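You operate a simulated robot arm through the tools that you are given. There is no shell and no other tool.

You run a simulated two-armed robot. Do the job below in one go: nothing can be reset, and whatever is moved stays where it is left.

TASK
Wind cord as long as the blue laces onto the blue spool and stand it with the other spools.
Fine: the length is on their sleeve; red lever to FREE to crank, back on BRAKE so that the cord parts as you pull the spool away; leave all laces and the other spools alone. Where these are worked on the way, their far stop is far enough and under half their travel is too little: red lever.

It is judged by the outcome, as a careful person would: the job done as asked, and still so three seconds after it is handed in. It fails if anything else is knocked over, pushed out of place, dropped, spilled or broken.

THE ROBOT
Two 6-joint arms with fingered hands on one trunk that stands fixed in place. Base frame: the origin is at the foot of the trunk, x ahead of it, y to its left, z up. Lengths are in cm, angles in degrees, forces in N, time in s.
The left shoulder is at [2, 15.7, 82.9], the right one opposite. With the tool pointing down near the work surface each hand reaches from about 30 to 70 cm from the base axis, measured 20 degrees to its own side. Payload 4.1 kg a hand.
The TCP of each hand is the grasp point between the finger pads, 3.3 cm short of the fingertips. In the tool frame z runs along the fingers and y along their closing line. The gripper opens to 11.2 cm; its body begins 3.9 cm behind the TCP. The gripper is a hand of 4 fingers: y runs from the thumb to the fingers, the wrist lies at [-1.6, -11.8, -20] in the tool frame, and closing takes about 1.5 s.
Orientation is that of the tool frame in the base frame, as a unit quaternion [w, x, y, z]. With the fingers straight down and the wrist toward the robot, the tool's x, y and z point along [0, 1, 0], [1, 0, 0] and [0, 0, -1] of the base frame.

THE INTERFACE
- The arms move only by the tool send_rows. It takes "left_commands", "right_commands" or both (then of equal length, played together; a hand with none holds still); each is a list of rows, each an object of numbers (a shift or turn left out is 0, a gripper value left out holds the last): "jaw": the finger opening in cm, from 0 to 11.2; "dx", "dy", "dz": the shift along the tool's x, y, z in cm; "rx", "ry", "rz": the turn, a rotation vector about the tool's x, y, z in degrees. In form: [{"jaw": .., "dx": .., "dy": .., "dz": .., "rx": .., "ry": .., "rz": ..}, ...]. A call has 1 to 20 rows; each row shifts and turns the commanded pose from where the row before left it, along the tool's axes as they then stand. Rows are played at 5 a second. More than 5 cm and 8.6 degrees between two rows, or a gripper value outside its range, and nothing of the call is played. Where a pose cannot be reached the arm comes as near as it can. A force on the tool above 40 N (or 10 N above the force at the start of the call, whichever is more), or a blocked arm, ends the call early, and 0.2 s more pass. The fingers move at their own pace (about 7.2 cm/s each) and stop on an object; they squeeze with about 27 N. The grip force told is the motor's: it shows also when the fingers shut on nothing. Time passes only in rows, and 0.2 s behind the last, so rows that do not move let the fingers close. It gives the time, the measured TCP pose, the force on the tool (base axes), the opening and the grip force at its end, in the units of the frame above (readings bear some noise), with the torque about the TCP (base axes, N m) and any sound that the robot's microphone picked up, and new pictures: "pictures" is both (left out), scene, wrist or none (wrist: the cameras of the hands that moved).
- Cameras (640 x 400 px; columns grow to the right, rows downward): "scene" is now at [5.28, -3.65, 147.26]; the picture's right is [-0.41, -0.91, 0.00], its down [-0.43, 0.19, -0.88] and it looks along [0.81, -0.36, -0.47] (base axes); focal length 240 px, centre (320, 200). "left" rides on the left gripper at [-6.6, -8.9, -13] in its tool frame; the picture's right is [-0.79, -0.29, 0.54], its down [0.55, -0.71, 0.44] and it looks along [0.26, 0.64, 0.72] (tool axes); focal length 247 px, centre (320, 200). "right" rides on the right gripper at [6.6, -8.9, -13] in its tool frame; the picture's right is [-0.79, 0.29, -0.54], its down [-0.55, -0.71, 0.44] and it looks along [-0.26, 0.64, 0.72] (tool axes); focal length 247 px, centre (320, 200). There is no depth. A picture from a camera that has moved, and an enlarged one, comes with that camera's place and axes in the base frame and with its lens.
- hand_shape(shape, hand): the hand has 4 fingers and takes this shape, open, in about a second: jaw (thumb against the fingers, like two jaws); tri (thumb and two fingers); tip (a fingertip pinch); poke (one finger out to press); point (the index stretched); flat (the hand flat); cup (the hand cupped); fist (a fist). The gripper value then closes the fingers along that shape, each until it touches; the sizes above hold for jaw. It gives what a move gives, with no picture.
- turn_head(pan, tilt): turns the head with the scene camera to pan (to the left, within 86 degrees either way) and tilt (down, from -29 to 69), counted from straight ahead of the robot. It gives what a move gives, and a new picture of the scene camera.
- enlarge(camera, box): a new picture of the part [left, top, right, bottom] of that camera's present view, enlarged. It takes no simulated time.
- sign_off(): hands the job in; it is judged then, once.

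Places have to be worked out from the pictures, the camera data and where the tool is seen. Open the grippers and draw the arms clear of the work before you hand the job in, unless the task says otherwise.

The tools are called after ">>>" by a JSON object that holds its "method" and its "body". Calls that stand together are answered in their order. send_rows: Moves the arms, as the interface text tells. Its arguments: {"type":"object","properties":{"left_commands":{"type":"array"},"right_commands":{"type":"array"},"pictures":{"type":"string","enum":["both","scene","wrist","none"]}},"required":[]} The other tools are called the same way: hand_shape (shape, hand) gives the hand a shape; turn_head (pan, tilt) turns the head that bears the scene camera; enlarge (camera, box) takes an enlarged picture of a part of a camera's view; sign_off () hands the job in.

At the start:

```text
time_s: 0.0
left_position: [37.65, 10.73, 126.96]
left_tcp_rot: [0.001, 0.775, 0.632, 0.0]
left_ft_force: [-0.6, 0.3, 0.4]
left_moment: [-0.03, 0.01, 0.03]
left_finger_gap: 11.15
left_grasp_force: 0.0
left_shape: jaw
right_position: [39.58, -24.29, 124.97]
right_tcp_rot: [0.0, 0.775, 0.632, 0.0]
right_ft_force: [0.2, 0.6, -0.1]
right_moment: [0.02, -0.03, 0.03]
right_finger_gap: 11.17
right_grasp_force: 0.0
right_shape: jaw
head pan, tilt (commanded): [-24.2, 28.0]
```

scene: 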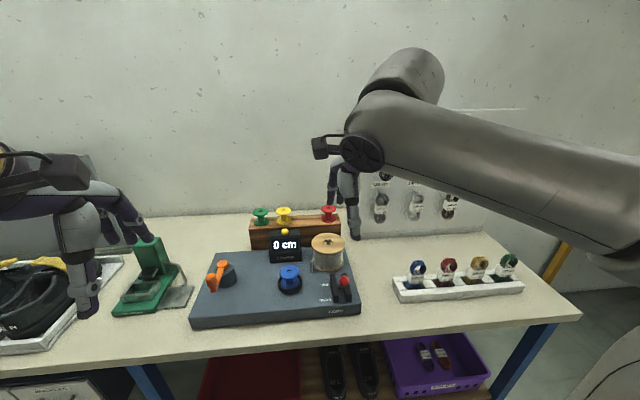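
right: 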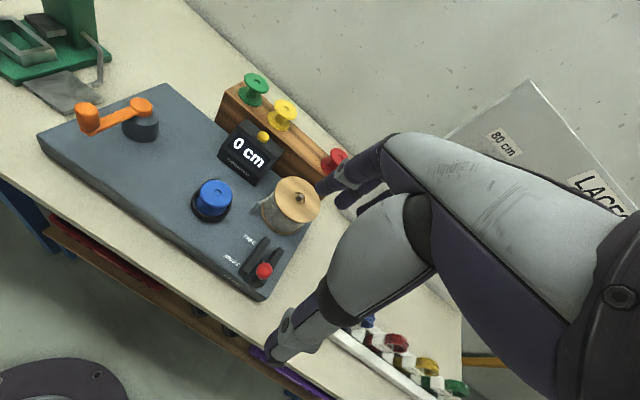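
left: 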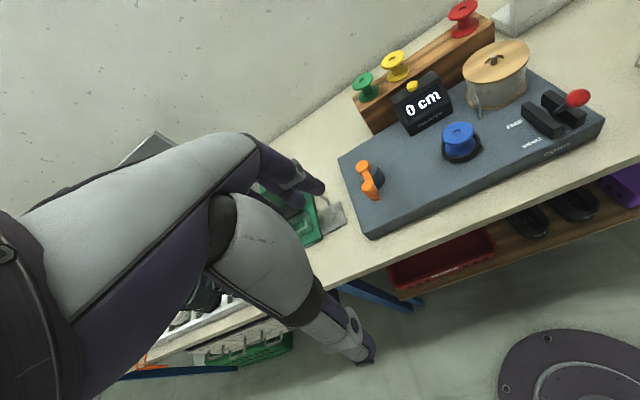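

The scene shows the winding bench with an orange crank, blue spool, display "0 cm", red lever and a rack of laces to the right. I look closer at each part before moving anything.

>>> {"method": "enlarge", "body": {"camera": "scene", "box": [180, 190, 380, 340]}}

>>> {"method": "enlarge", "body": {"camera": "scene", "box": [380, 240, 540, 340]}}

>>> {"method": "enlarge", "body": {"camera": "scene", "box": [340, 160, 480, 250]}}

>>> {"method": "enlarge", "body": {"camera": "left", "box": [320, 0, 640, 240]}}

>>> {"method": "enlarge", "body": {"camera": "right", "box": [30, 60, 350, 300]}}

```text
2.67 times, centred on (280, 265) of scene
camera zoom: at [5.28, -3.65, 147.26], right [-0.41, -0.91, 0.0], down [-0.43, 0.19, -0.88], along [0.81, -0.36, -0.47], focal length 641 px, centre (427, 27)
```

zoom: 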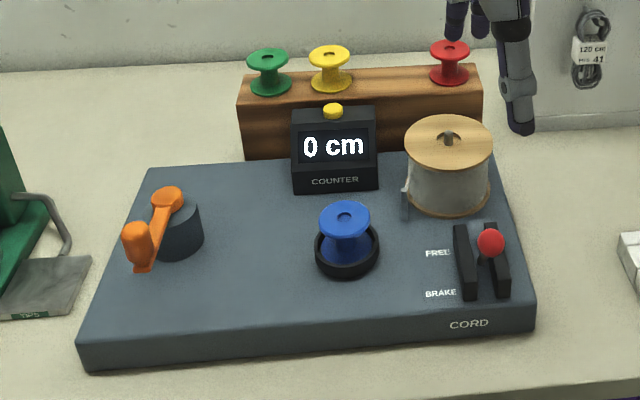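

```text
4.00 times, centred on (460, 290) of scene
camera zoom: at [5.28, -3.65, 147.26], right [-0.41, -0.91, 0.0], down [-0.43, 0.19, -0.88], along [0.81, -0.36, -0.47], focal length 961 px, centre (-240, -160)
```

zoom: 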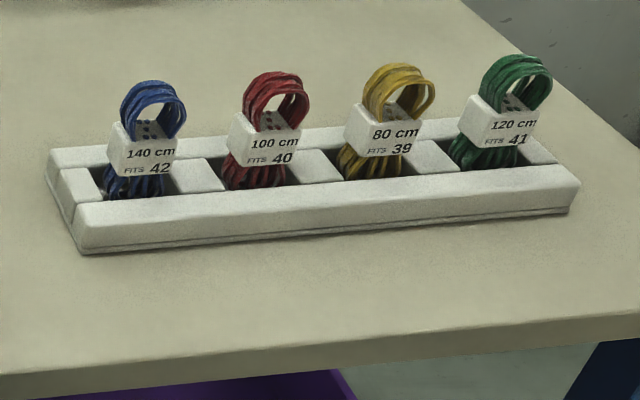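

```text
4.44 times, centred on (410, 205) of scene
camera zoom: at [5.28, -3.65, 147.26], right [-0.41, -0.91, 0.0], down [-0.43, 0.19, -0.88], along [0.81, -0.36, -0.47], focal length 1068 px, centre (-80, 178)
```

zoom: 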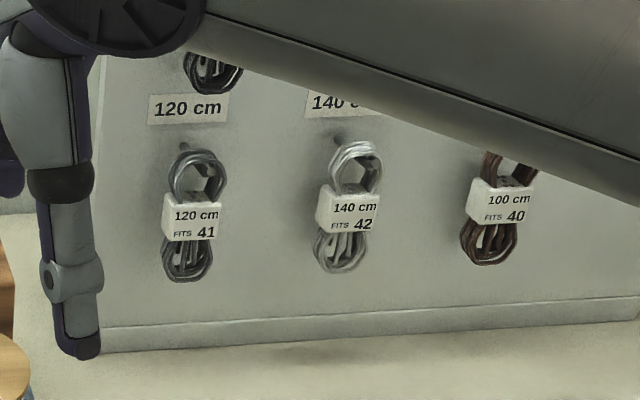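

```text
1.67 times, centred on (480, 120) of left
camera zoom: at [27.66, 5.98, 139.9], right [-0.44, -0.72, -0.54], down [-0.58, 0.69, -0.44], along [0.68, 0.12, -0.72], focal length 412 px, centre (53, 333)
```

zoom: 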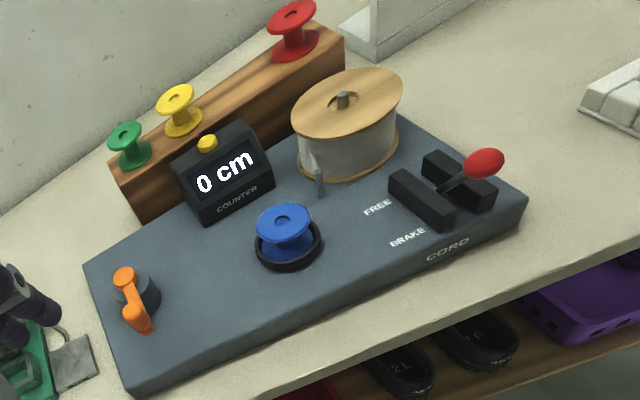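

```text
1.67 times, centred on (190, 180) of right
camera zoom: at [32.17, -15.93, 137.95], right [0.12, -0.83, 0.54], down [-0.81, -0.4, -0.44], along [0.58, -0.38, -0.72], focal length 412 px, centre (537, 233)
```

zoom: 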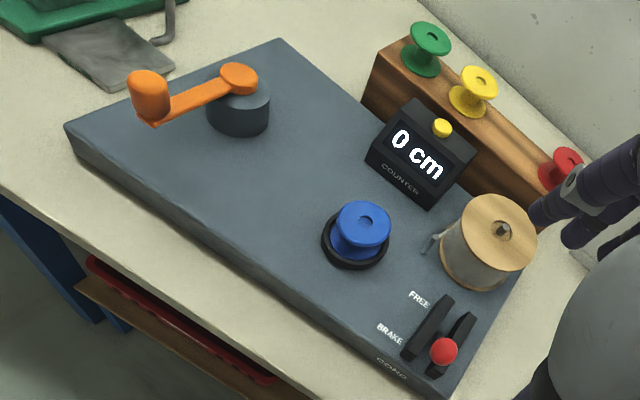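

Blue laces' sleeve reads 140 cm; blue spool top triangulates to about (56, -16.7, 97.4), the crank pivot to (67.6, 0.6, 96.5) and its handle to (59.2, 3.5, 100). I look closer at the sleeve, the lever, and the spool rail.

>>> {"method": "enlarge", "body": {"camera": "scene", "box": [400, 255, 440, 280]}}

>>> {"method": "enlarge", "body": {"camera": "scene", "box": [240, 200, 352, 270]}}

>>> {"method": "enlarge", "body": {"camera": "scene", "box": [264, 250, 376, 320]}}

>>> {"method": "enlarge", "body": {"camera": "left", "box": [430, 60, 622, 180]}}

>>> {"method": "enlarge", "body": {"camera": "right", "box": [180, 160, 340, 300]}}

>>> {"method": "enlarge", "body": {"camera": "right", "box": [200, 60, 360, 180]}}

```text
16.00 times, centred on (420, 268) of scene
camera zoom: at [5.28, -3.65, 147.26], right [-0.41, -0.91, 0.0], down [-0.43, 0.19, -0.88], along [0.81, -0.36, -0.47], focal length 3844 px, centre (-1280, -880)
```

zoom: 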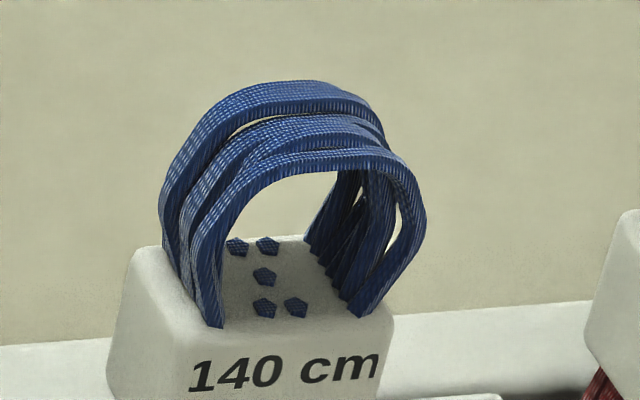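

```text
5.71 times, centred on (296, 235) of scene
camera zoom: at [5.28, -3.65, 147.26], right [-0.41, -0.91, 0.0], down [-0.43, 0.19, -0.88], along [0.81, -0.36, -0.47], focal length 1373 px, centre (457, 0)
```

zoom: 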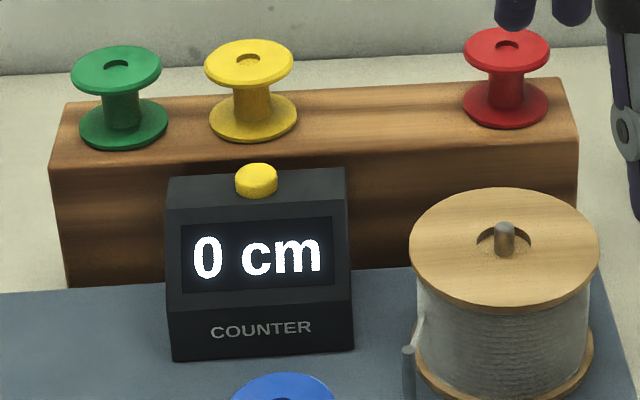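

```text
5.71 times, centred on (320, 285) of scene
camera zoom: at [5.28, -3.65, 147.26], right [-0.41, -0.91, 0.0], down [-0.43, 0.19, -0.88], along [0.81, -0.36, -0.47], focal length 1373 px, centre (320, -286)
```

zoom: 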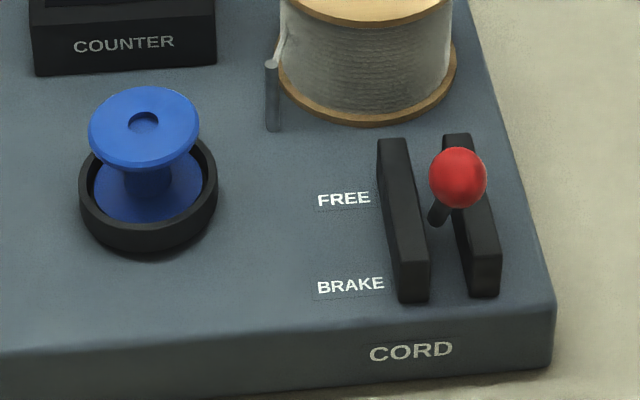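

```text
3.33 times, centred on (526, 120) of left
camera zoom: at [27.66, 5.98, 139.9], right [-0.44, -0.72, -0.54], down [-0.58, 0.69, -0.44], along [0.68, 0.12, -0.72], focal length 823 px, centre (-367, 467)
```

zoom: 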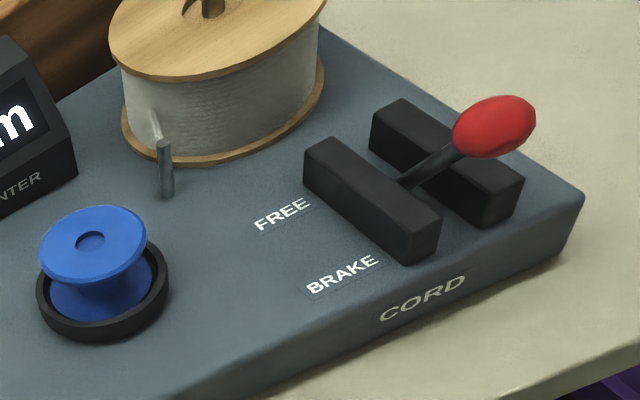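

```text
2.86 times, centred on (260, 230) of right
camera zoom: at [32.17, -15.93, 137.95], right [0.12, -0.83, 0.54], down [-0.81, -0.4, -0.44], along [0.58, -0.38, -0.72], focal length 706 px, centre (491, 114)
```

zoom: 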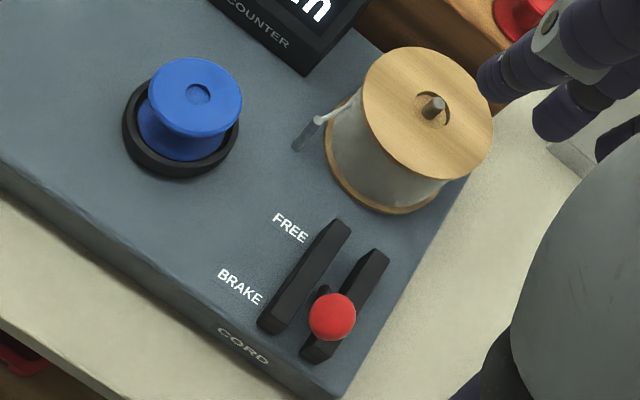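

```text
3.33 times, centred on (280, 120) of right
camera zoom: at [32.17, -15.93, 137.95], right [0.12, -0.83, 0.54], down [-0.81, -0.4, -0.44], along [0.58, -0.38, -0.72], focal length 823 px, centre (453, 467)
```

zoom: 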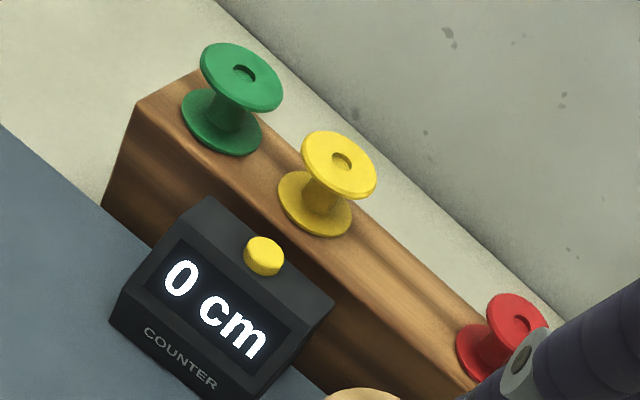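

The lever leans toward the robot (BRAKE), ball at about (44.7, -28.1, 98.9); the free gap on the wooden rail, between yellow and red, is near (79, -31) with the rail top at z≈97.6. Those are far, so I test in free air above everything how far the right arm reaches.

>>> {"method": "send_rows", "body": {"right_commands": [{"dz": 4}, {"dz": 4}, {"dz": 4}, {"dy": 4}, {"dy": 4}, {"dy": 4}, {"dy": 4}, {"dy": 4}, {"dy": 4}, {"dy": 4}, {"dy": 4}], "pictures": "both"}}

```text
time_s: 2.4
left_position: [37.55, 10.68, 127.13]
left_tcp_rot: [0.0, 0.776, 0.631, 0.001]
left_ft_force: [-1.3, 0.2, 0.2]
left_moment: [0.02, -0.11, 0.03]
left_finger_gap: 11.2
left_grasp_force: 0.1
left_shape: jaw
right_position: [69.89, -30.59, 112.66]
right_tcp_rot: [0.0, 0.776, 0.631, 0.0]
right_ft_force: [-1.2, -0.7, 1.2]
right_moment: [0.05, -0.05, 0.01]
right_finger_gap: 11.2
right_grasp_force: 0.1
right_shape: jaw
right hand out of reach, approached as far as the arm can: row 11
head pan, tilt (commanded): [-24.2, 28.0]
camera scene: at [5.11, -3.69, 147.26], right [-0.41, -0.91, 0.0], down [-0.43, 0.19, -0.88], along [0.81, -0.36, -0.47], focal length 240 px, centre (320, 200)
camera right: at [62.52, -22.31, 125.54], right [0.12, -0.83, 0.54], down [-0.81, -0.4, -0.44], along [0.58, -0.38, -0.72], focal length 247 px, centre (320, 200)
```

scene: 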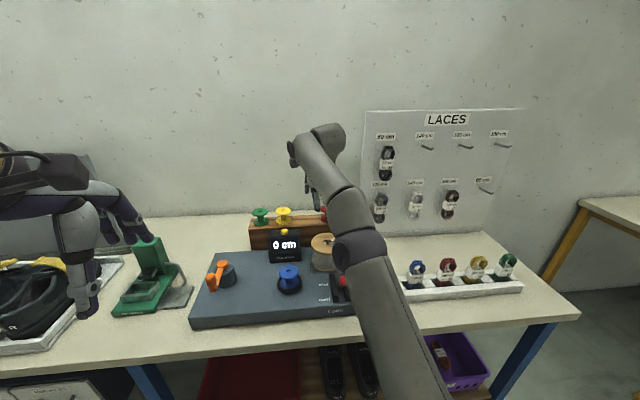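
right: 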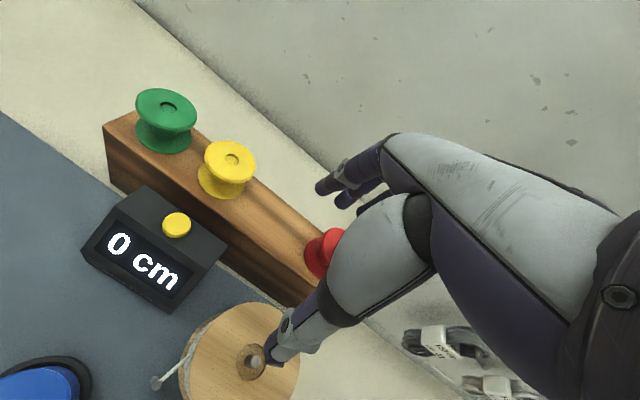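

The arm reached x≈70 at z=113 with fingers down (wrist distance ≈76 cm from shoulder), so lower down it should reach further. I lower to z≈108 (tips still above all spools) and try the gap position.

>>> {"method": "send_rows", "body": {"right_commands": [{"dy": -3}, {"dz": 4}, {"dy": 4}, {"dy": 4}, {"dy": 3}], "pictures": "both"}}

```text
time_s: 3.6
left_position: [37.84, 10.65, 126.94]
left_tcp_rot: [-0.001, 0.776, 0.631, -0.001]
left_ft_force: [-0.3, 0.1, -0.3]
left_moment: [0.02, 0.03, 0.01]
left_finger_gap: 11.16
left_grasp_force: 0.1
left_shape: jaw
right_position: [72.79, -30.89, 107.56]
right_tcp_rot: [-0.001, 0.775, 0.632, -0.001]
right_ft_force: [0.5, 0.3, -1.1]
right_moment: [0.0, 0.01, -0.02]
right_finger_gap: 11.2
right_grasp_force: 0.1
right_shape: jaw
right hand out of reach, approached as far as the arm can: row 4, 5
head pan, tilt (commanded): [-24.2, 28.0]
camera scene: at [5.33, -3.64, 147.26], right [-0.41, -0.91, 0.0], down [-0.43, 0.19, -0.88], along [0.81, -0.36, -0.47], focal length 240 px, centre (320, 200)
camera right: at [65.41, -22.58, 120.52], right [0.12, -0.83, 0.54], down [-0.81, -0.4, -0.43], along [0.58, -0.38, -0.72], focal length 247 px, centre (320, 200)
```

scene: 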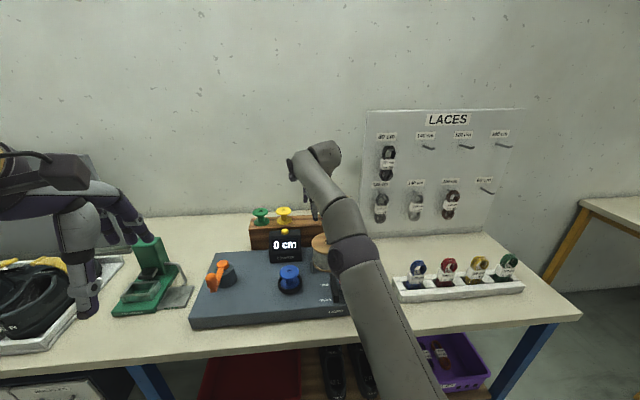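
right: 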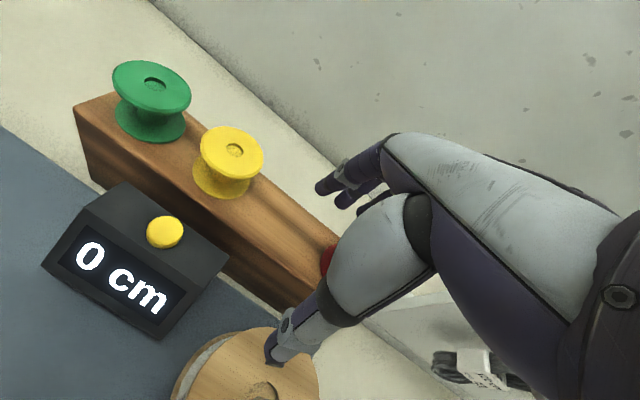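

Fingers-down reach is about 73 at z=107 and grows lower, so the gap is reachable with a small forward tilt. Next I back off and turn the right hand about 82° so its fingers close sideways across the red lever's ball, staying high.

>>> {"method": "send_rows", "body": {"right_commands": [{"dz": -3}, {"dy": -5}, {"dy": -5}, {"dy": -5}, {"dy": -5}, {"dy": -5}, {"dy": -5}, {"rz": -8.2}, {"rz": -8.2}, {"rz": -8.2}, {"rz": -8.2}, {"rz": -8.2}, {"rz": -8.2}, {"rz": -8.2}, {"rz": -8.2}, {"rz": -8.2}, {"rz": -8.2}], "pictures": "both"}}

```text
time_s: 7.2
left_position: [37.79, 10.63, 127.05]
left_tcp_rot: [0.0, 0.776, 0.631, 0.0]
left_ft_force: [-1.1, -0.1, 0.8]
left_moment: [0.0, 0.0, -0.02]
left_finger_gap: 11.17
left_grasp_force: 0.0
left_shape: jaw
right_position: [42.06, -24.36, 109.93]
right_tcp_rot: [0.0, 0.169, 0.986, 0.0]
right_ft_force: [-0.3, 0.5, -0.2]
right_moment: [0.03, 0.02, 0.01]
right_finger_gap: 11.19
right_grasp_force: 0.1
right_shape: jaw
right hand out of reach, approached as far as the arm can: row 1
head pan, tilt (commanded): [-24.2, 28.0]
camera scene: at [5.26, -3.65, 147.26], right [-0.41, -0.91, 0.0], down [-0.43, 0.19, -0.88], along [0.81, -0.36, -0.47], focal length 240 px, centre (320, 200)
camera right: at [32.86, -30.49, 122.84], right [0.84, 0.0, 0.54], down [0.28, -0.85, -0.44], along [0.46, 0.52, -0.72], focal length 247 px, centre (320, 200)
```

scene: 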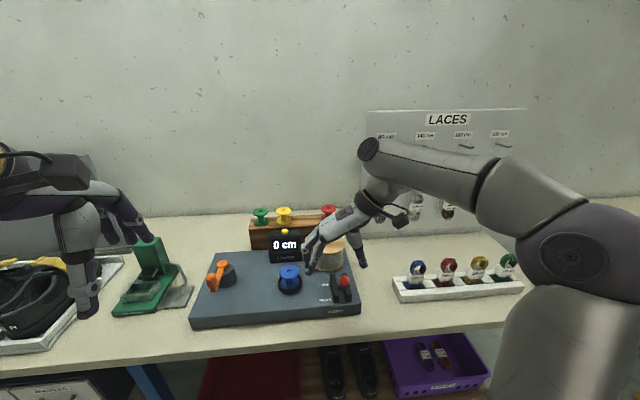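
right: 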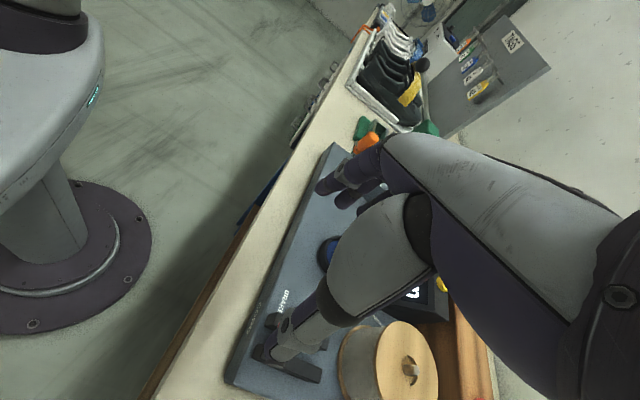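

The hand now closes along (0.33, 0.94). I move over the ball's estimated place (44.7, -28.1) and down to z≈104 to check alignment.

>>> {"method": "send_rows", "body": {"right_commands": [{"dx": -3.7, "dy": -2.65}, {"dz": 3}, {"dz": 3}, {}], "pictures": "both"}}

>>> {"method": "enlarge", "body": {"camera": "scene", "box": [260, 220, 420, 320]}}

>>> {"method": "enlarge", "body": {"camera": "right", "box": [200, 160, 440, 400]}}

```text
time_s: 8.2
left_position: [37.73, 10.64, 127.0]
left_tcp_rot: [0.0, 0.775, 0.631, -0.001]
left_ft_force: [-0.1, -1.0, -0.3]
left_moment: [-0.01, -0.01, 0.0]
left_finger_gap: 11.18
left_grasp_force: 0.1
left_shape: jaw
right_position: [44.54, -28.16, 103.83]
right_tcp_rot: [-0.001, 0.171, 0.985, 0.0]
right_ft_force: [0.3, 0.3, 0.3]
right_moment: [0.02, 0.03, -0.01]
right_finger_gap: 11.2
right_grasp_force: 0.1
right_shape: jaw
head pan, tilt (commanded): [-24.2, 28.0]
camera scene: at [5.27, -3.65, 147.26], right [-0.41, -0.91, 0.0], down [-0.43, 0.19, -0.88], along [0.81, -0.36, -0.47], focal length 240 px, centre (320, 200)
camera right: at [35.38, -34.12, 116.8], right [0.84, 0.0, 0.54], down [0.28, -0.85, -0.44], along [0.46, 0.52, -0.72], focal length 247 px, centre (320, 200)
```

scene: 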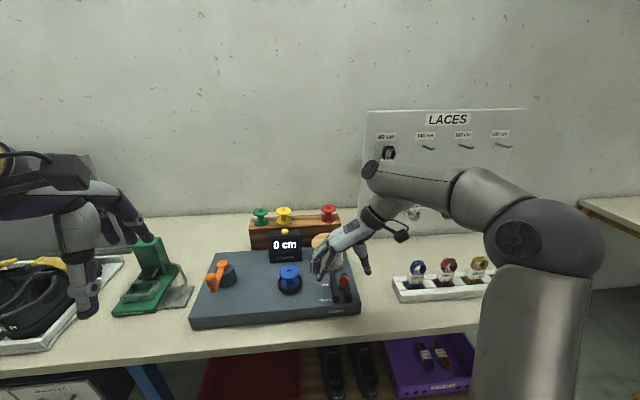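
right: 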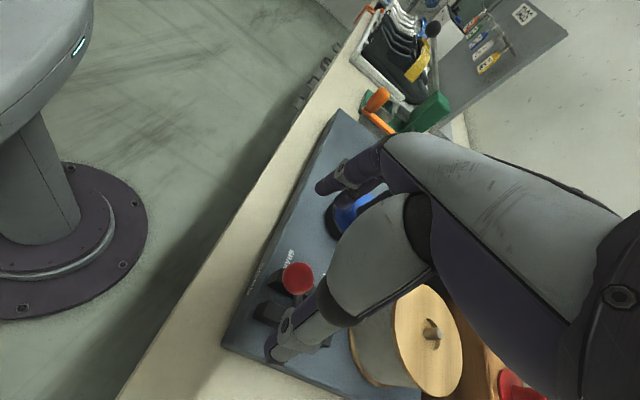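

```text
4.00 times, centred on (340, 270) of scene
camera zoom: at [5.27, -3.65, 147.26], right [-0.41, -0.91, 0.0], down [-0.43, 0.19, -0.88], along [0.81, -0.36, -0.47], focal length 961 px, centre (240, -80)
```

zoom: 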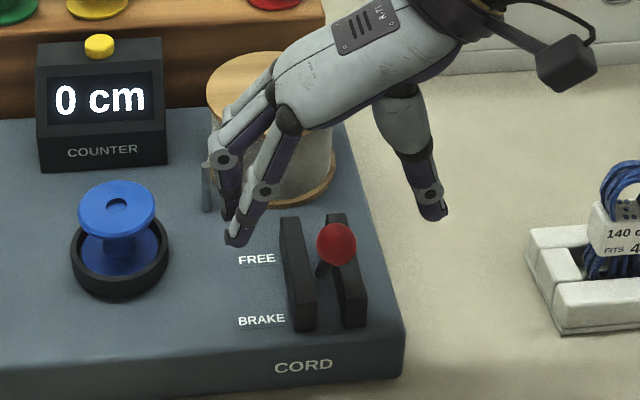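

```text
1.67 times, centred on (320, 280) of right
camera zoom: at [35.38, -34.12, 116.8], right [0.84, 0.0, 0.54], down [0.28, -0.85, -0.44], along [0.46, 0.52, -0.72], focal length 412 px, centre (320, 67)
```

zoom: 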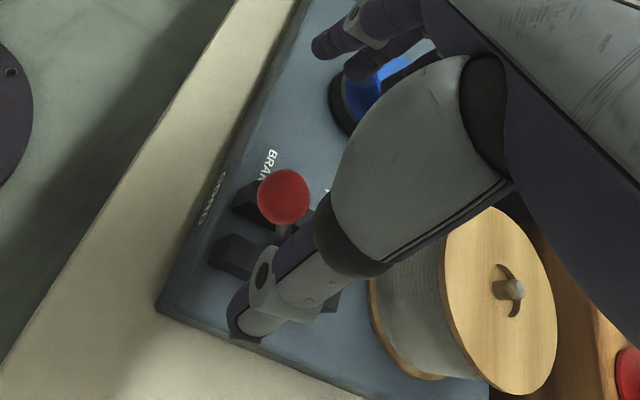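

Ball refines to about (44.9, -28.5, 98.6), between the open fingers. I descend to z≈99 and close gently on the ball.

>>> {"method": "send_rows", "body": {"right_commands": [{"dx": -0.4, "dy": -0.2, "dz": 2.4}, {"dz": 2.4}, {"jaw": 6}, {"jaw": 4}, {"jaw": 2}, {"jaw": 1}, {"jaw": 0}, {}, {}, {}], "pictures": "both"}}

>>> {"method": "enlarge", "body": {"camera": "scene", "box": [260, 220, 420, 320]}}

>>> {"method": "enlarge", "body": {"camera": "right", "box": [200, 160, 440, 400]}}

```text
time_s: 10.4
left_position: [37.79, 10.7, 126.98]
left_tcp_rot: [-0.001, 0.775, 0.632, -0.001]
left_ft_force: [0.5, -0.9, -0.3]
left_moment: [-0.02, -0.01, -0.02]
left_finger_gap: 11.16
left_grasp_force: 0.2
left_shape: jaw
right_position: [44.93, -28.27, 98.99]
right_tcp_rot: [-0.001, 0.171, 0.985, 0.0]
right_ft_force: [2.2, 0.6, -3.7]
right_moment: [0.06, -0.09, 0.05]
right_finger_gap: 0.81
right_grasp_force: 27.2
right_shape: jaw
head pan, tilt (commanded): [-24.2, 28.0]
camera scene: at [5.29, -3.65, 147.26], right [-0.41, -0.91, 0.0], down [-0.43, 0.19, -0.88], along [0.81, -0.36, -0.47], focal length 240 px, centre (320, 200)
camera right: at [35.72, -34.43, 112.01], right [0.84, 0.0, 0.54], down [0.28, -0.85, -0.44], along [0.46, 0.52, -0.72], focal length 247 px, centre (320, 200)
```

scene: 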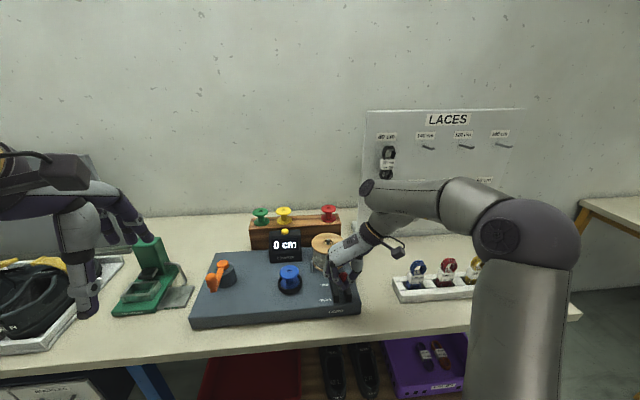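
right: 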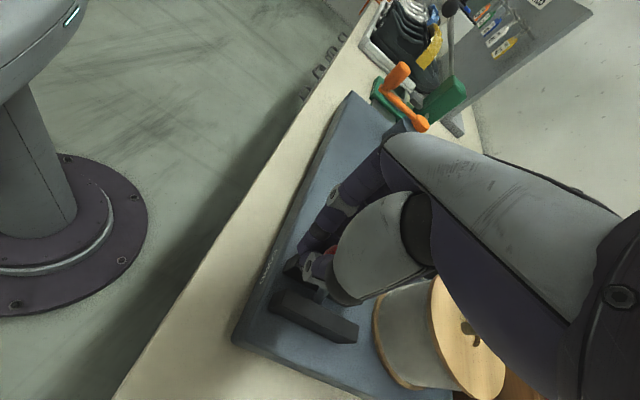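

```text
4.00 times, centred on (340, 270) of scene
camera zoom: at [5.29, -3.65, 147.26], right [-0.41, -0.91, 0.0], down [-0.43, 0.19, -0.88], along [0.81, -0.36, -0.47], focal length 961 px, centre (240, -80)
```

zoom: 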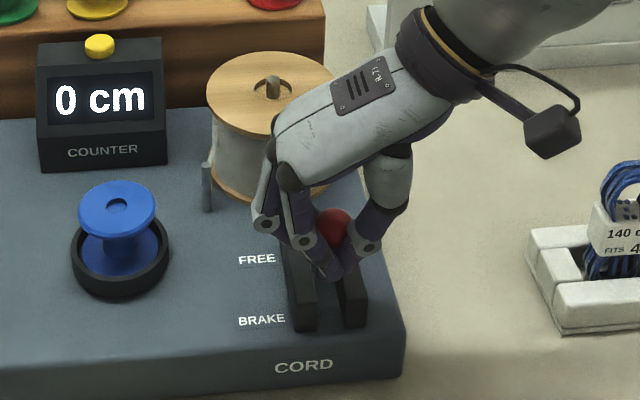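

```text
1.67 times, centred on (320, 280) of right
camera zoom: at [35.72, -34.43, 112.01], right [0.84, 0.0, 0.54], down [0.28, -0.85, -0.44], along [0.46, 0.52, -0.72], focal length 412 px, centre (320, 67)
```

zoom: 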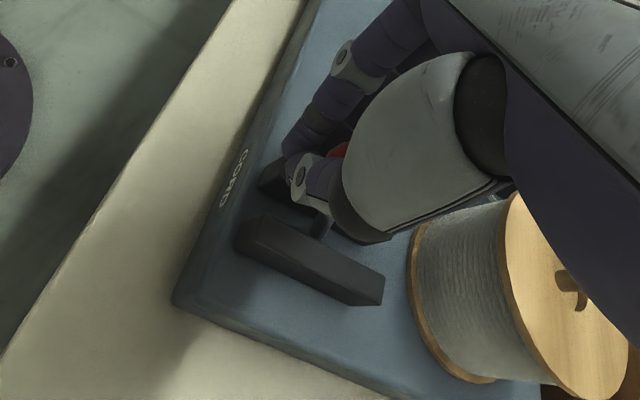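

The fingers closed around the stem beneath the ball (27 N grip). I push the lever away from the robot along its arc, first half of the travel.

>>> {"method": "send_rows", "body": {"right_commands": [{"dx": -1, "dz": -0.43}, {"dx": -1, "dz": -0.3}, {"dx": -1, "dz": -0.18}, {"dx": -1, "dz": -0.08}], "pictures": "scene"}}

>>> {"method": "enlarge", "body": {"camera": "scene", "box": [260, 220, 420, 320]}}

```text
time_s: 11.4
left_position: [37.92, 10.65, 127.03]
left_tcp_rot: [0.0, 0.776, 0.631, 0.0]
left_ft_force: [-0.7, 0.2, -0.4]
left_moment: [0.02, -0.01, -0.01]
left_finger_gap: 11.21
left_grasp_force: 0.0
left_shape: jaw
right_position: [48.78, -29.71, 100.12]
right_tcp_rot: [-0.001, 0.17, 0.985, 0.0]
right_ft_force: [0.0, 8.4, -13.2]
right_moment: [0.18, 0.36, 0.11]
right_finger_gap: 0.73
right_grasp_force: 27.0
right_shape: jaw
head pan, tilt (commanded): [-24.2, 28.0]
camera scene: at [5.3, -3.63, 147.26], right [-0.41, -0.91, 0.0], down [-0.43, 0.19, -0.88], along [0.81, -0.36, -0.47], focal length 240 px, centre (320, 200)
```

scene: 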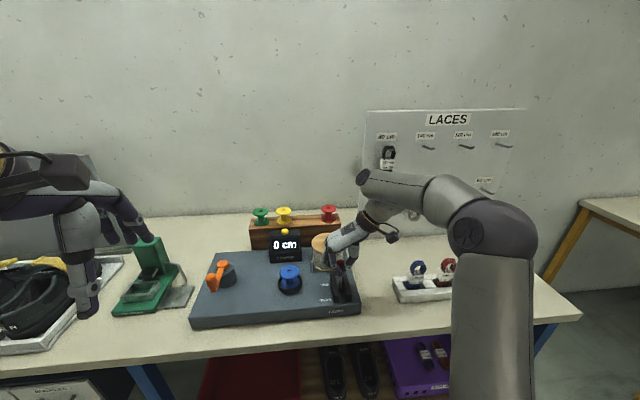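

```text
4.00 times, centred on (340, 270) of scene
camera zoom: at [5.3, -3.63, 147.26], right [-0.41, -0.91, 0.0], down [-0.43, 0.19, -0.88], along [0.81, -0.36, -0.47], focal length 961 px, centre (240, -80)
```

zoom: 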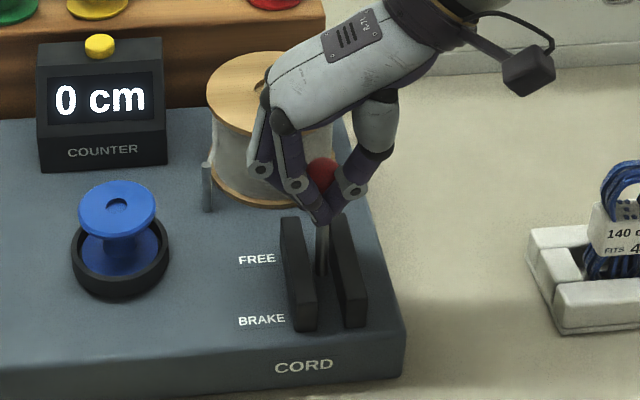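

Lever is about upright; the stem pulls down 13 N, so my arc is slightly too high. I continue forward with more downward motion toward the FREE stop.

>>> {"method": "send_rows", "body": {"right_commands": [{"dx": -0.8, "dz": 0.4}, {"dx": -0.8, "dz": 0.3}, {"dx": -0.8, "dz": 0.3}, {"dx": -0.7, "dz": 0.35}], "pictures": "scene"}}

>>> {"method": "enlarge", "body": {"camera": "scene", "box": [260, 220, 420, 320]}}

```text
time_s: 12.4
left_position: [37.83, 10.72, 126.98]
left_tcp_rot: [0.0, 0.775, 0.632, 0.0]
left_ft_force: [0.8, 0.6, -0.2]
left_moment: [0.04, -0.02, 0.01]
left_finger_gap: 11.19
left_grasp_force: 0.0
left_shape: jaw
right_position: [51.51, -30.56, 98.89]
right_tcp_rot: [-0.001, 0.17, 0.985, 0.0]
right_ft_force: [-9.8, 9.9, -1.6]
right_moment: [0.16, 0.45, 0.21]
right_finger_gap: 0.74
right_grasp_force: 27.1
right_shape: jaw
head pan, tilt (commanded): [-24.2, 28.0]
camera scene: at [5.25, -3.61, 147.26], right [-0.41, -0.91, 0.0], down [-0.43, 0.19, -0.88], along [0.81, -0.36, -0.47], focal length 240 px, centre (320, 200)
```

scene: 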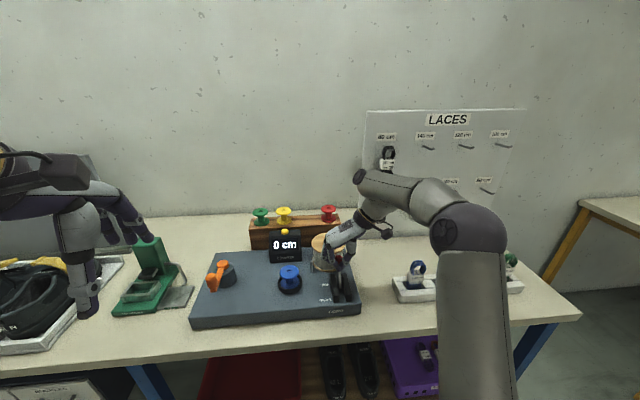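

```text
4.00 times, centred on (340, 270) of scene
camera zoom: at [5.25, -3.61, 147.26], right [-0.41, -0.91, 0.0], down [-0.43, 0.19, -0.88], along [0.81, -0.36, -0.47], focal length 961 px, centre (240, -80)
```

zoom: 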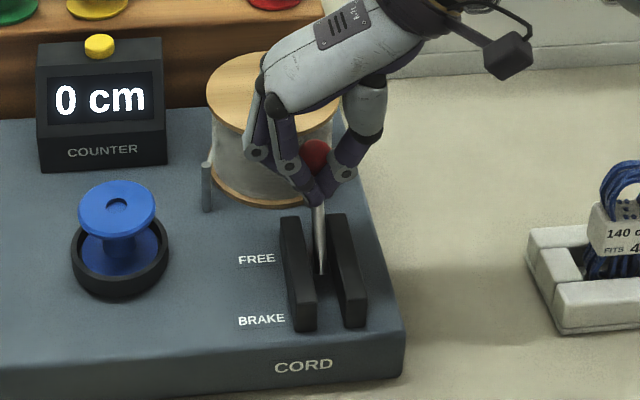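

Lever is now past upright with ~12 N resistance and a slight sideways load. I keep pushing in small steps with a small sideways correction to reach the stop.

>>> {"method": "send_rows", "body": {"right_commands": [{"dx": -0.6, "dy": 0.3, "dz": 0.3}, {"dx": -0.6, "dz": 0.3}, {"dx": -0.5, "dz": 0.3}], "pictures": "both"}}

>>> {"method": "enlarge", "body": {"camera": "scene", "box": [300, 230, 380, 300]}}

```text
time_s: 13.1
left_position: [37.61, 10.56, 127.0]
left_tcp_rot: [0.001, 0.775, 0.632, 0.001]
left_ft_force: [-0.3, -0.1, -0.4]
left_moment: [-0.04, -0.03, -0.02]
left_finger_gap: 11.17
left_grasp_force: 0.1
left_shape: jaw
right_position: [52.57, -30.96, 98.41]
right_tcp_rot: [-0.004, 0.168, 0.986, 0.0]
right_ft_force: [-20.0, -1.5, 14.6]
right_moment: [-0.22, 0.66, 0.04]
right_finger_gap: 0.85
right_grasp_force: 27.7
right_shape: jaw
head pan, tilt (commanded): [-24.2, 28.0]
stopped in row 3 (right hand): the force on the tool passed its limit at 47 N (the readings are from after the stop); the commanded pose is now the measured one
camera scene: at [5.15, -3.64, 147.27], right [-0.41, -0.91, 0.0], down [-0.43, 0.19, -0.88], along [0.81, -0.36, -0.47], focal length 240 px, centre (320, 200)
camera right: at [43.47, -37.13, 111.43], right [0.85, 0.01, 0.53], down [0.28, -0.85, -0.44], along [0.45, 0.52, -0.72], focal length 247 px, centre (320, 200)
```

scene: 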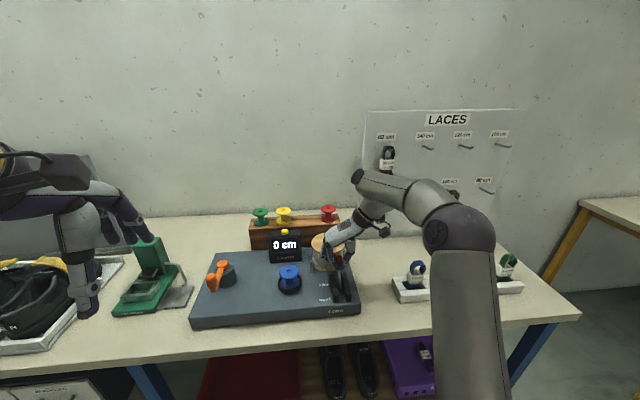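
right: 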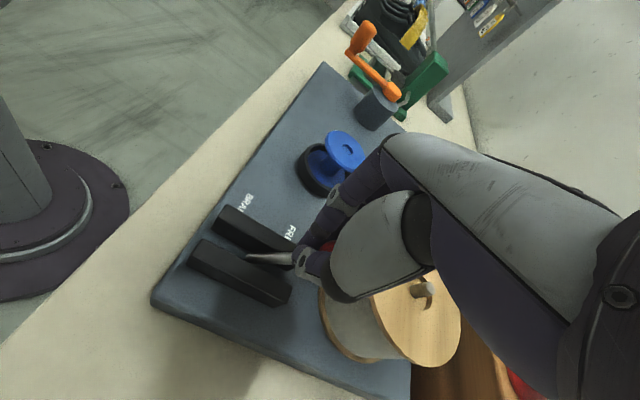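

```text
5.71 times, centred on (340, 265) of scene
camera zoom: at [5.15, -3.64, 147.27], right [-0.41, -0.91, 0.0], down [-0.43, 0.19, -0.88], along [0.81, -0.36, -0.47], focal length 1373 px, centre (206, -171)
```

zoom: 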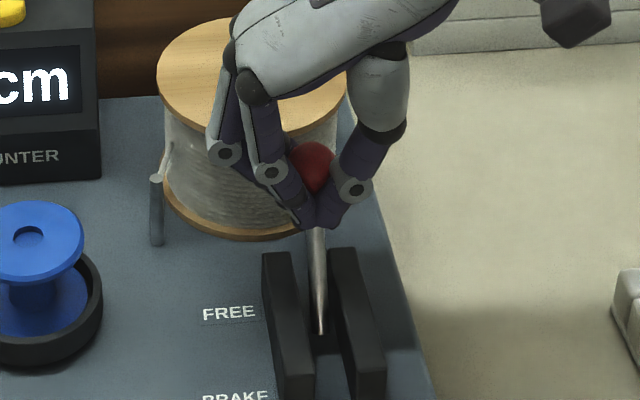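

The lever hit its stop: travel 8.1 cm, symmetric about the pivot at (48.7, -29.5), so it is at FREE. I open only partly (clear of the reel) and lift straight up.

>>> {"method": "send_rows", "body": {"right_commands": [{"jaw": 2}, {"jaw": 3.5}, {"jaw": 5}, {"jaw": 5}, {"dx": 0.3, "dz": -1.5}, {"dz": -1.5}, {"dz": -1.5}], "pictures": "both"}}

>>> {"method": "enlarge", "body": {"camera": "scene", "box": [260, 220, 420, 320]}}

```text
time_s: 14.7
left_position: [37.78, 10.62, 126.96]
left_tcp_rot: [0.001, 0.775, 0.632, 0.0]
left_ft_force: [0.0, -0.7, -0.1]
left_moment: [-0.03, 0.03, 0.02]
left_finger_gap: 11.18
left_grasp_force: 0.1
left_shape: jaw
right_position: [52.56, -30.61, 102.8]
right_tcp_rot: [-0.003, 0.169, 0.986, 0.0]
right_ft_force: [-0.3, 0.1, 0.2]
right_moment: [0.0, -0.01, -0.02]
right_finger_gap: 4.95
right_grasp_force: 0.0
right_shape: jaw
head pan, tilt (commanded): [-24.2, 28.0]
camera scene: at [5.29, -3.66, 147.26], right [-0.41, -0.91, 0.0], down [-0.43, 0.19, -0.88], along [0.81, -0.36, -0.47], focal length 240 px, centre (320, 200)
camera right: at [43.42, -36.98, 115.8], right [0.84, 0.01, 0.54], down [0.28, -0.85, -0.44], along [0.46, 0.52, -0.72], focal length 247 px, centre (320, 200)
```

scene: 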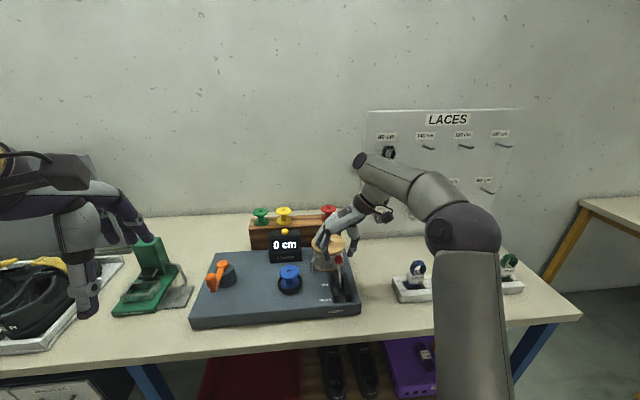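
right: 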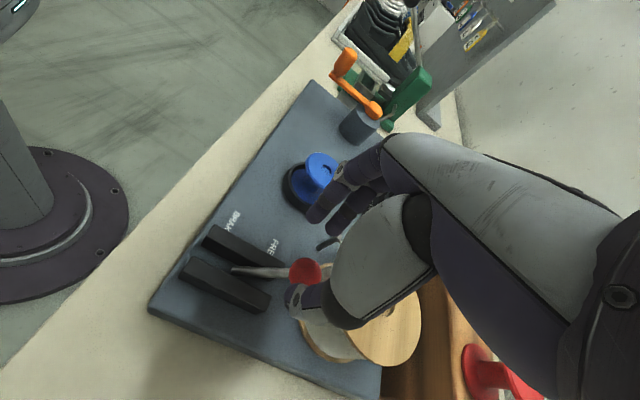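

```text
4.00 times, centred on (340, 270) of scene
camera zoom: at [5.29, -3.66, 147.26], right [-0.41, -0.91, 0.0], down [-0.43, 0.19, -0.88], along [0.81, -0.36, -0.47], focal length 961 px, centre (240, -80)
```

zoom: 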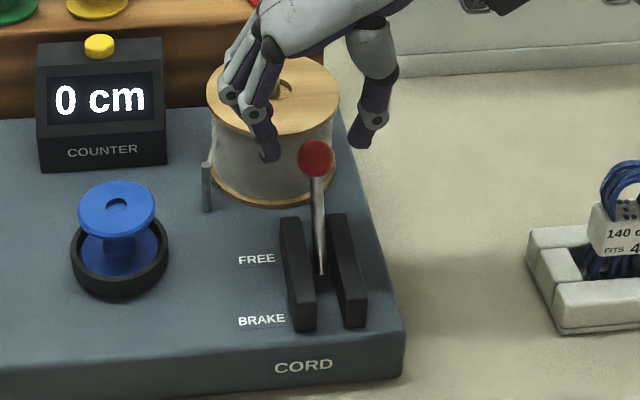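

Lever stays at FREE, ball near (52.9, -30.7). Now I lift the right hand back out of the way and bring the left hand over the crank knob at about (59.2, 3.5), stopping at z≈108.

>>> {"method": "send_rows", "body": {"right_commands": [{"dz": -3}, {"dz": -3}, {"dz": -3}, {"dz": -3, "jaw": 11}, {"dx": 3}, {"dx": 3}, {"dx": 3}], "left_commands": [{"dx": -0.386, "dy": 3.2, "dz": 2.7}, {"dx": -0.386, "dy": 3.2, "dz": 2.7}, {"dx": -0.386, "dy": 3.2, "dz": 2.7}, {"dx": -0.386, "dy": 3.2, "dz": 2.7}, {"dx": -0.386, "dy": 3.2, "dz": 2.7}, {"dx": -0.386, "dy": 3.2, "dz": 2.7}, {"dx": -0.386, "dy": 3.2, "dz": 2.7}], "pictures": "both"}}

>>> {"method": "enlarge", "body": {"camera": "scene", "box": [160, 220, 320, 320]}}

>>> {"method": "enlarge", "body": {"camera": "left", "box": [280, 140, 600, 400]}}

```text
time_s: 16.3
left_position: [59.1, 3.42, 107.99]
left_tcp_rot: [0.0, 0.775, 0.632, 0.0]
left_ft_force: [0.4, -0.2, -0.2]
left_moment: [0.02, 0.03, 0.02]
left_finger_gap: 11.19
left_grasp_force: 0.1
left_shape: jaw
right_position: [44.1, -27.76, 114.89]
right_tcp_rot: [-0.001, 0.169, 0.986, 0.001]
right_ft_force: [0.4, -0.5, 0.2]
right_moment: [-0.02, 0.0, 0.0]
right_finger_gap: 10.99
right_grasp_force: 0.0
right_shape: jaw
head pan, tilt (commanded): [-24.2, 28.0]
camera scene: at [5.28, -3.63, 147.26], right [-0.41, -0.91, 0.0], down [-0.43, 0.19, -0.88], along [0.81, -0.36, -0.47], focal length 240 px, centre (320, 200)
camera right: at [34.98, -33.88, 127.78], right [0.84, 0.0, 0.54], down [0.28, -0.85, -0.44], along [0.46, 0.52, -0.72], focal length 247 px, centre (320, 200)
camera left: at [48.96, -1.26, 121.03], right [-0.44, -0.72, -0.54], down [-0.58, 0.68, -0.44], along [0.68, 0.12, -0.72], focal length 247 px, centre (320, 200)
```

scene: 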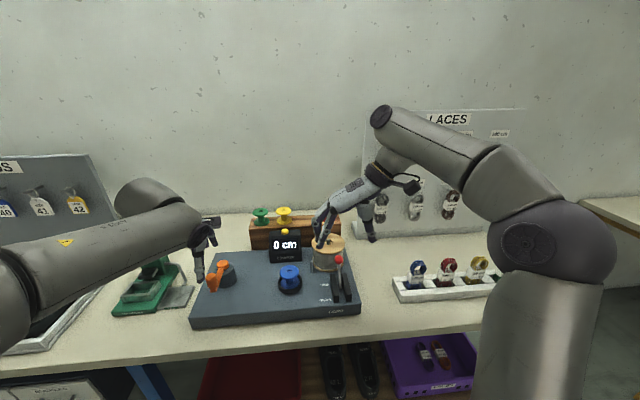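
right: 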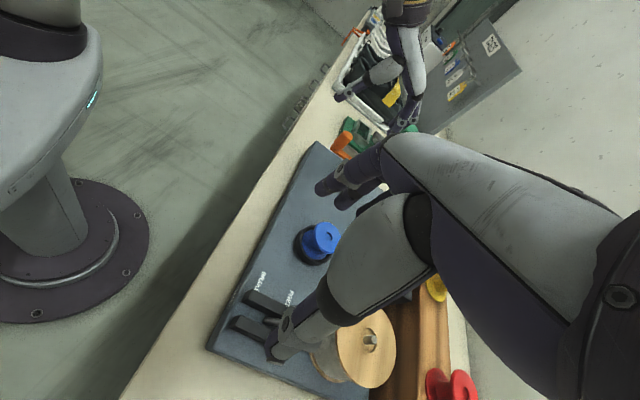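
left: 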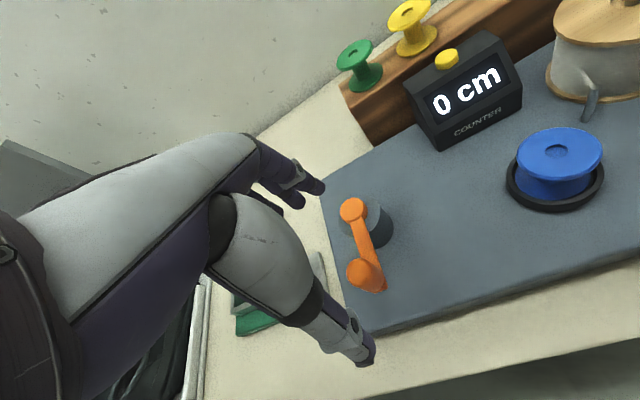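

```text
4.00 times, centred on (240, 270) of scene
camera zoom: at [5.28, -3.63, 147.26], right [-0.41, -0.91, 0.0], down [-0.43, 0.19, -0.88], along [0.81, -0.36, -0.47], focal length 961 px, centre (640, -80)
```

zoom: 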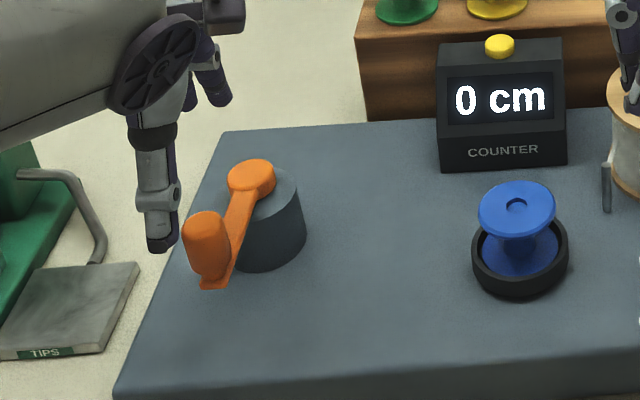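

```text
1.54 times, centred on (440, 270) of left
camera zoom: at [48.96, -1.26, 121.03], right [-0.44, -0.72, -0.54], down [-0.58, 0.68, -0.44], along [0.68, 0.12, -0.72], focal length 380 px, centre (135, 92)
```

zoom: 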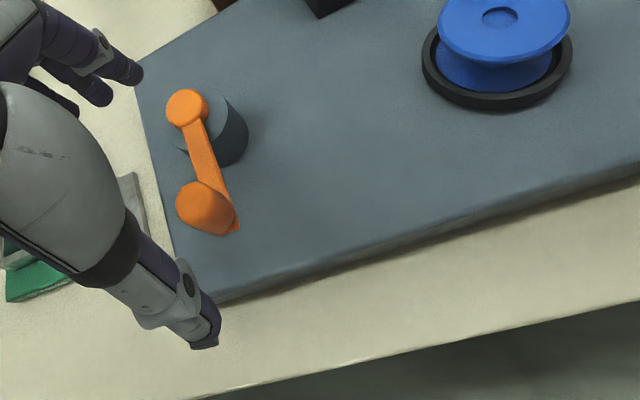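

Knob refines to about (58.8, 3.3), spanning z≈96.5–101, pivot near (67.2, 0.5), radius ≈8.9. I lower the left hand so the tips stay just above the crank arm (TCP z≈100.7) and close on the knob.

>>> {"method": "send_rows", "body": {"left_commands": [{"dx": -0.2, "dy": -0.3, "dz": 2.5}, {"dz": 2.5}, {"dz": 2.3}, {"jaw": 8}, {"jaw": 6}, {"jaw": 4}, {"jaw": 2}, {"jaw": 0}, {}, {}, {}], "pictures": "both"}}

>>> {"method": "enlarge", "body": {"camera": "scene", "box": [160, 220, 320, 320]}}

>>> {"method": "enlarge", "body": {"camera": "left", "box": [280, 140, 600, 400]}}

```text
time_s: 18.7
left_position: [58.87, 3.35, 100.89]
left_tcp_rot: [0.0, 0.775, 0.632, 0.0]
left_ft_force: [-2.7, 0.4, -1.6]
left_moment: [0.04, 0.02, 0.01]
left_finger_gap: 1.82
left_grasp_force: 27.0
left_shape: jaw
right_position: [44.17, -27.83, 114.7]
right_tcp_rot: [-0.001, 0.169, 0.986, 0.0]
right_ft_force: [-0.3, 0.4, -0.6]
right_moment: [-0.01, 0.02, 0.03]
right_finger_gap: 10.96
right_grasp_force: 0.1
right_shape: jaw
head pan, tilt (commanded): [-24.2, 28.0]
camera scene: at [5.27, -3.65, 147.26], right [-0.41, -0.91, 0.0], down [-0.43, 0.19, -0.88], along [0.81, -0.36, -0.47], focal length 240 px, centre (320, 200)
camera left: at [48.66, -1.4, 113.76], right [-0.44, -0.72, -0.54], down [-0.58, 0.69, -0.43], along [0.68, 0.12, -0.72], focal length 247 px, centre (320, 200)
```

scene: 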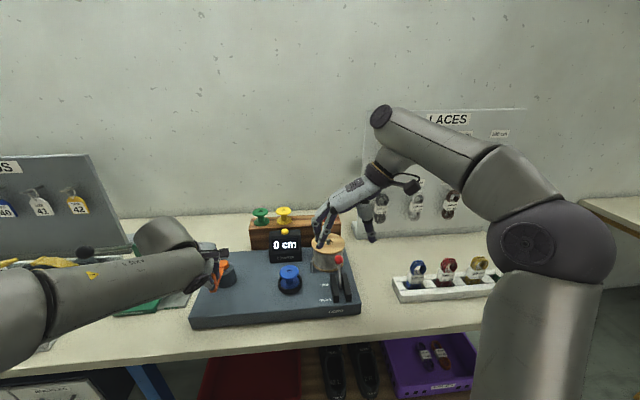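
left: 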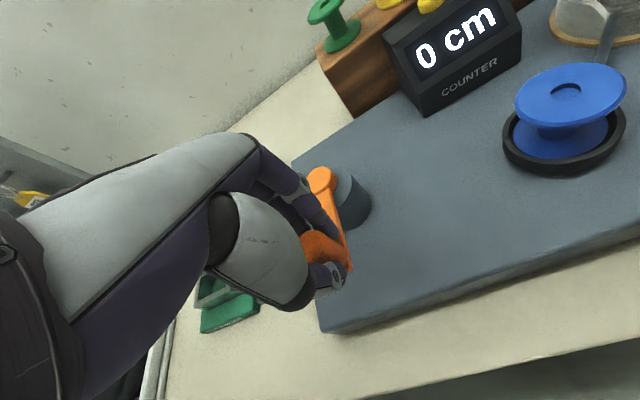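

```text
4.00 times, centred on (240, 270) of scene
camera zoom: at [5.27, -3.65, 147.26], right [-0.41, -0.91, 0.0], down [-0.43, 0.19, -0.88], along [0.81, -0.36, -0.47], focal length 961 px, centre (640, -80)
```

zoom: 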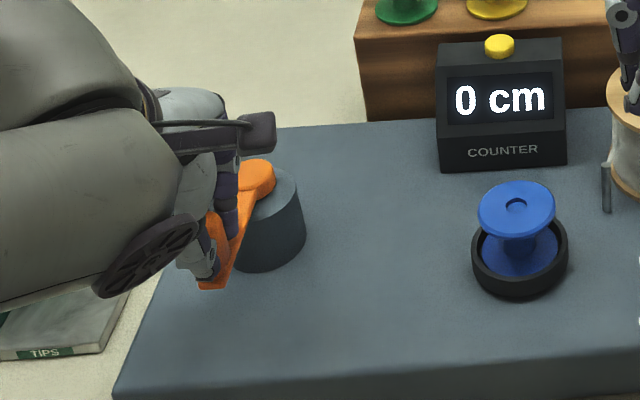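

```text
1.54 times, centred on (440, 270) of left
camera zoom: at [48.66, -1.4, 113.76], right [-0.44, -0.72, -0.54], down [-0.58, 0.69, -0.43], along [0.68, 0.12, -0.72], focal length 380 px, centre (135, 92)
```

zoom: 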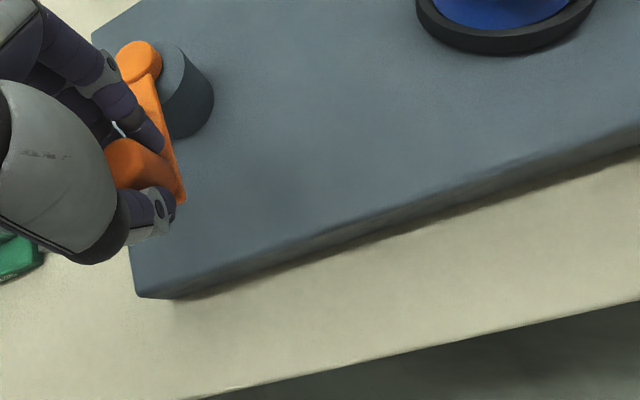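

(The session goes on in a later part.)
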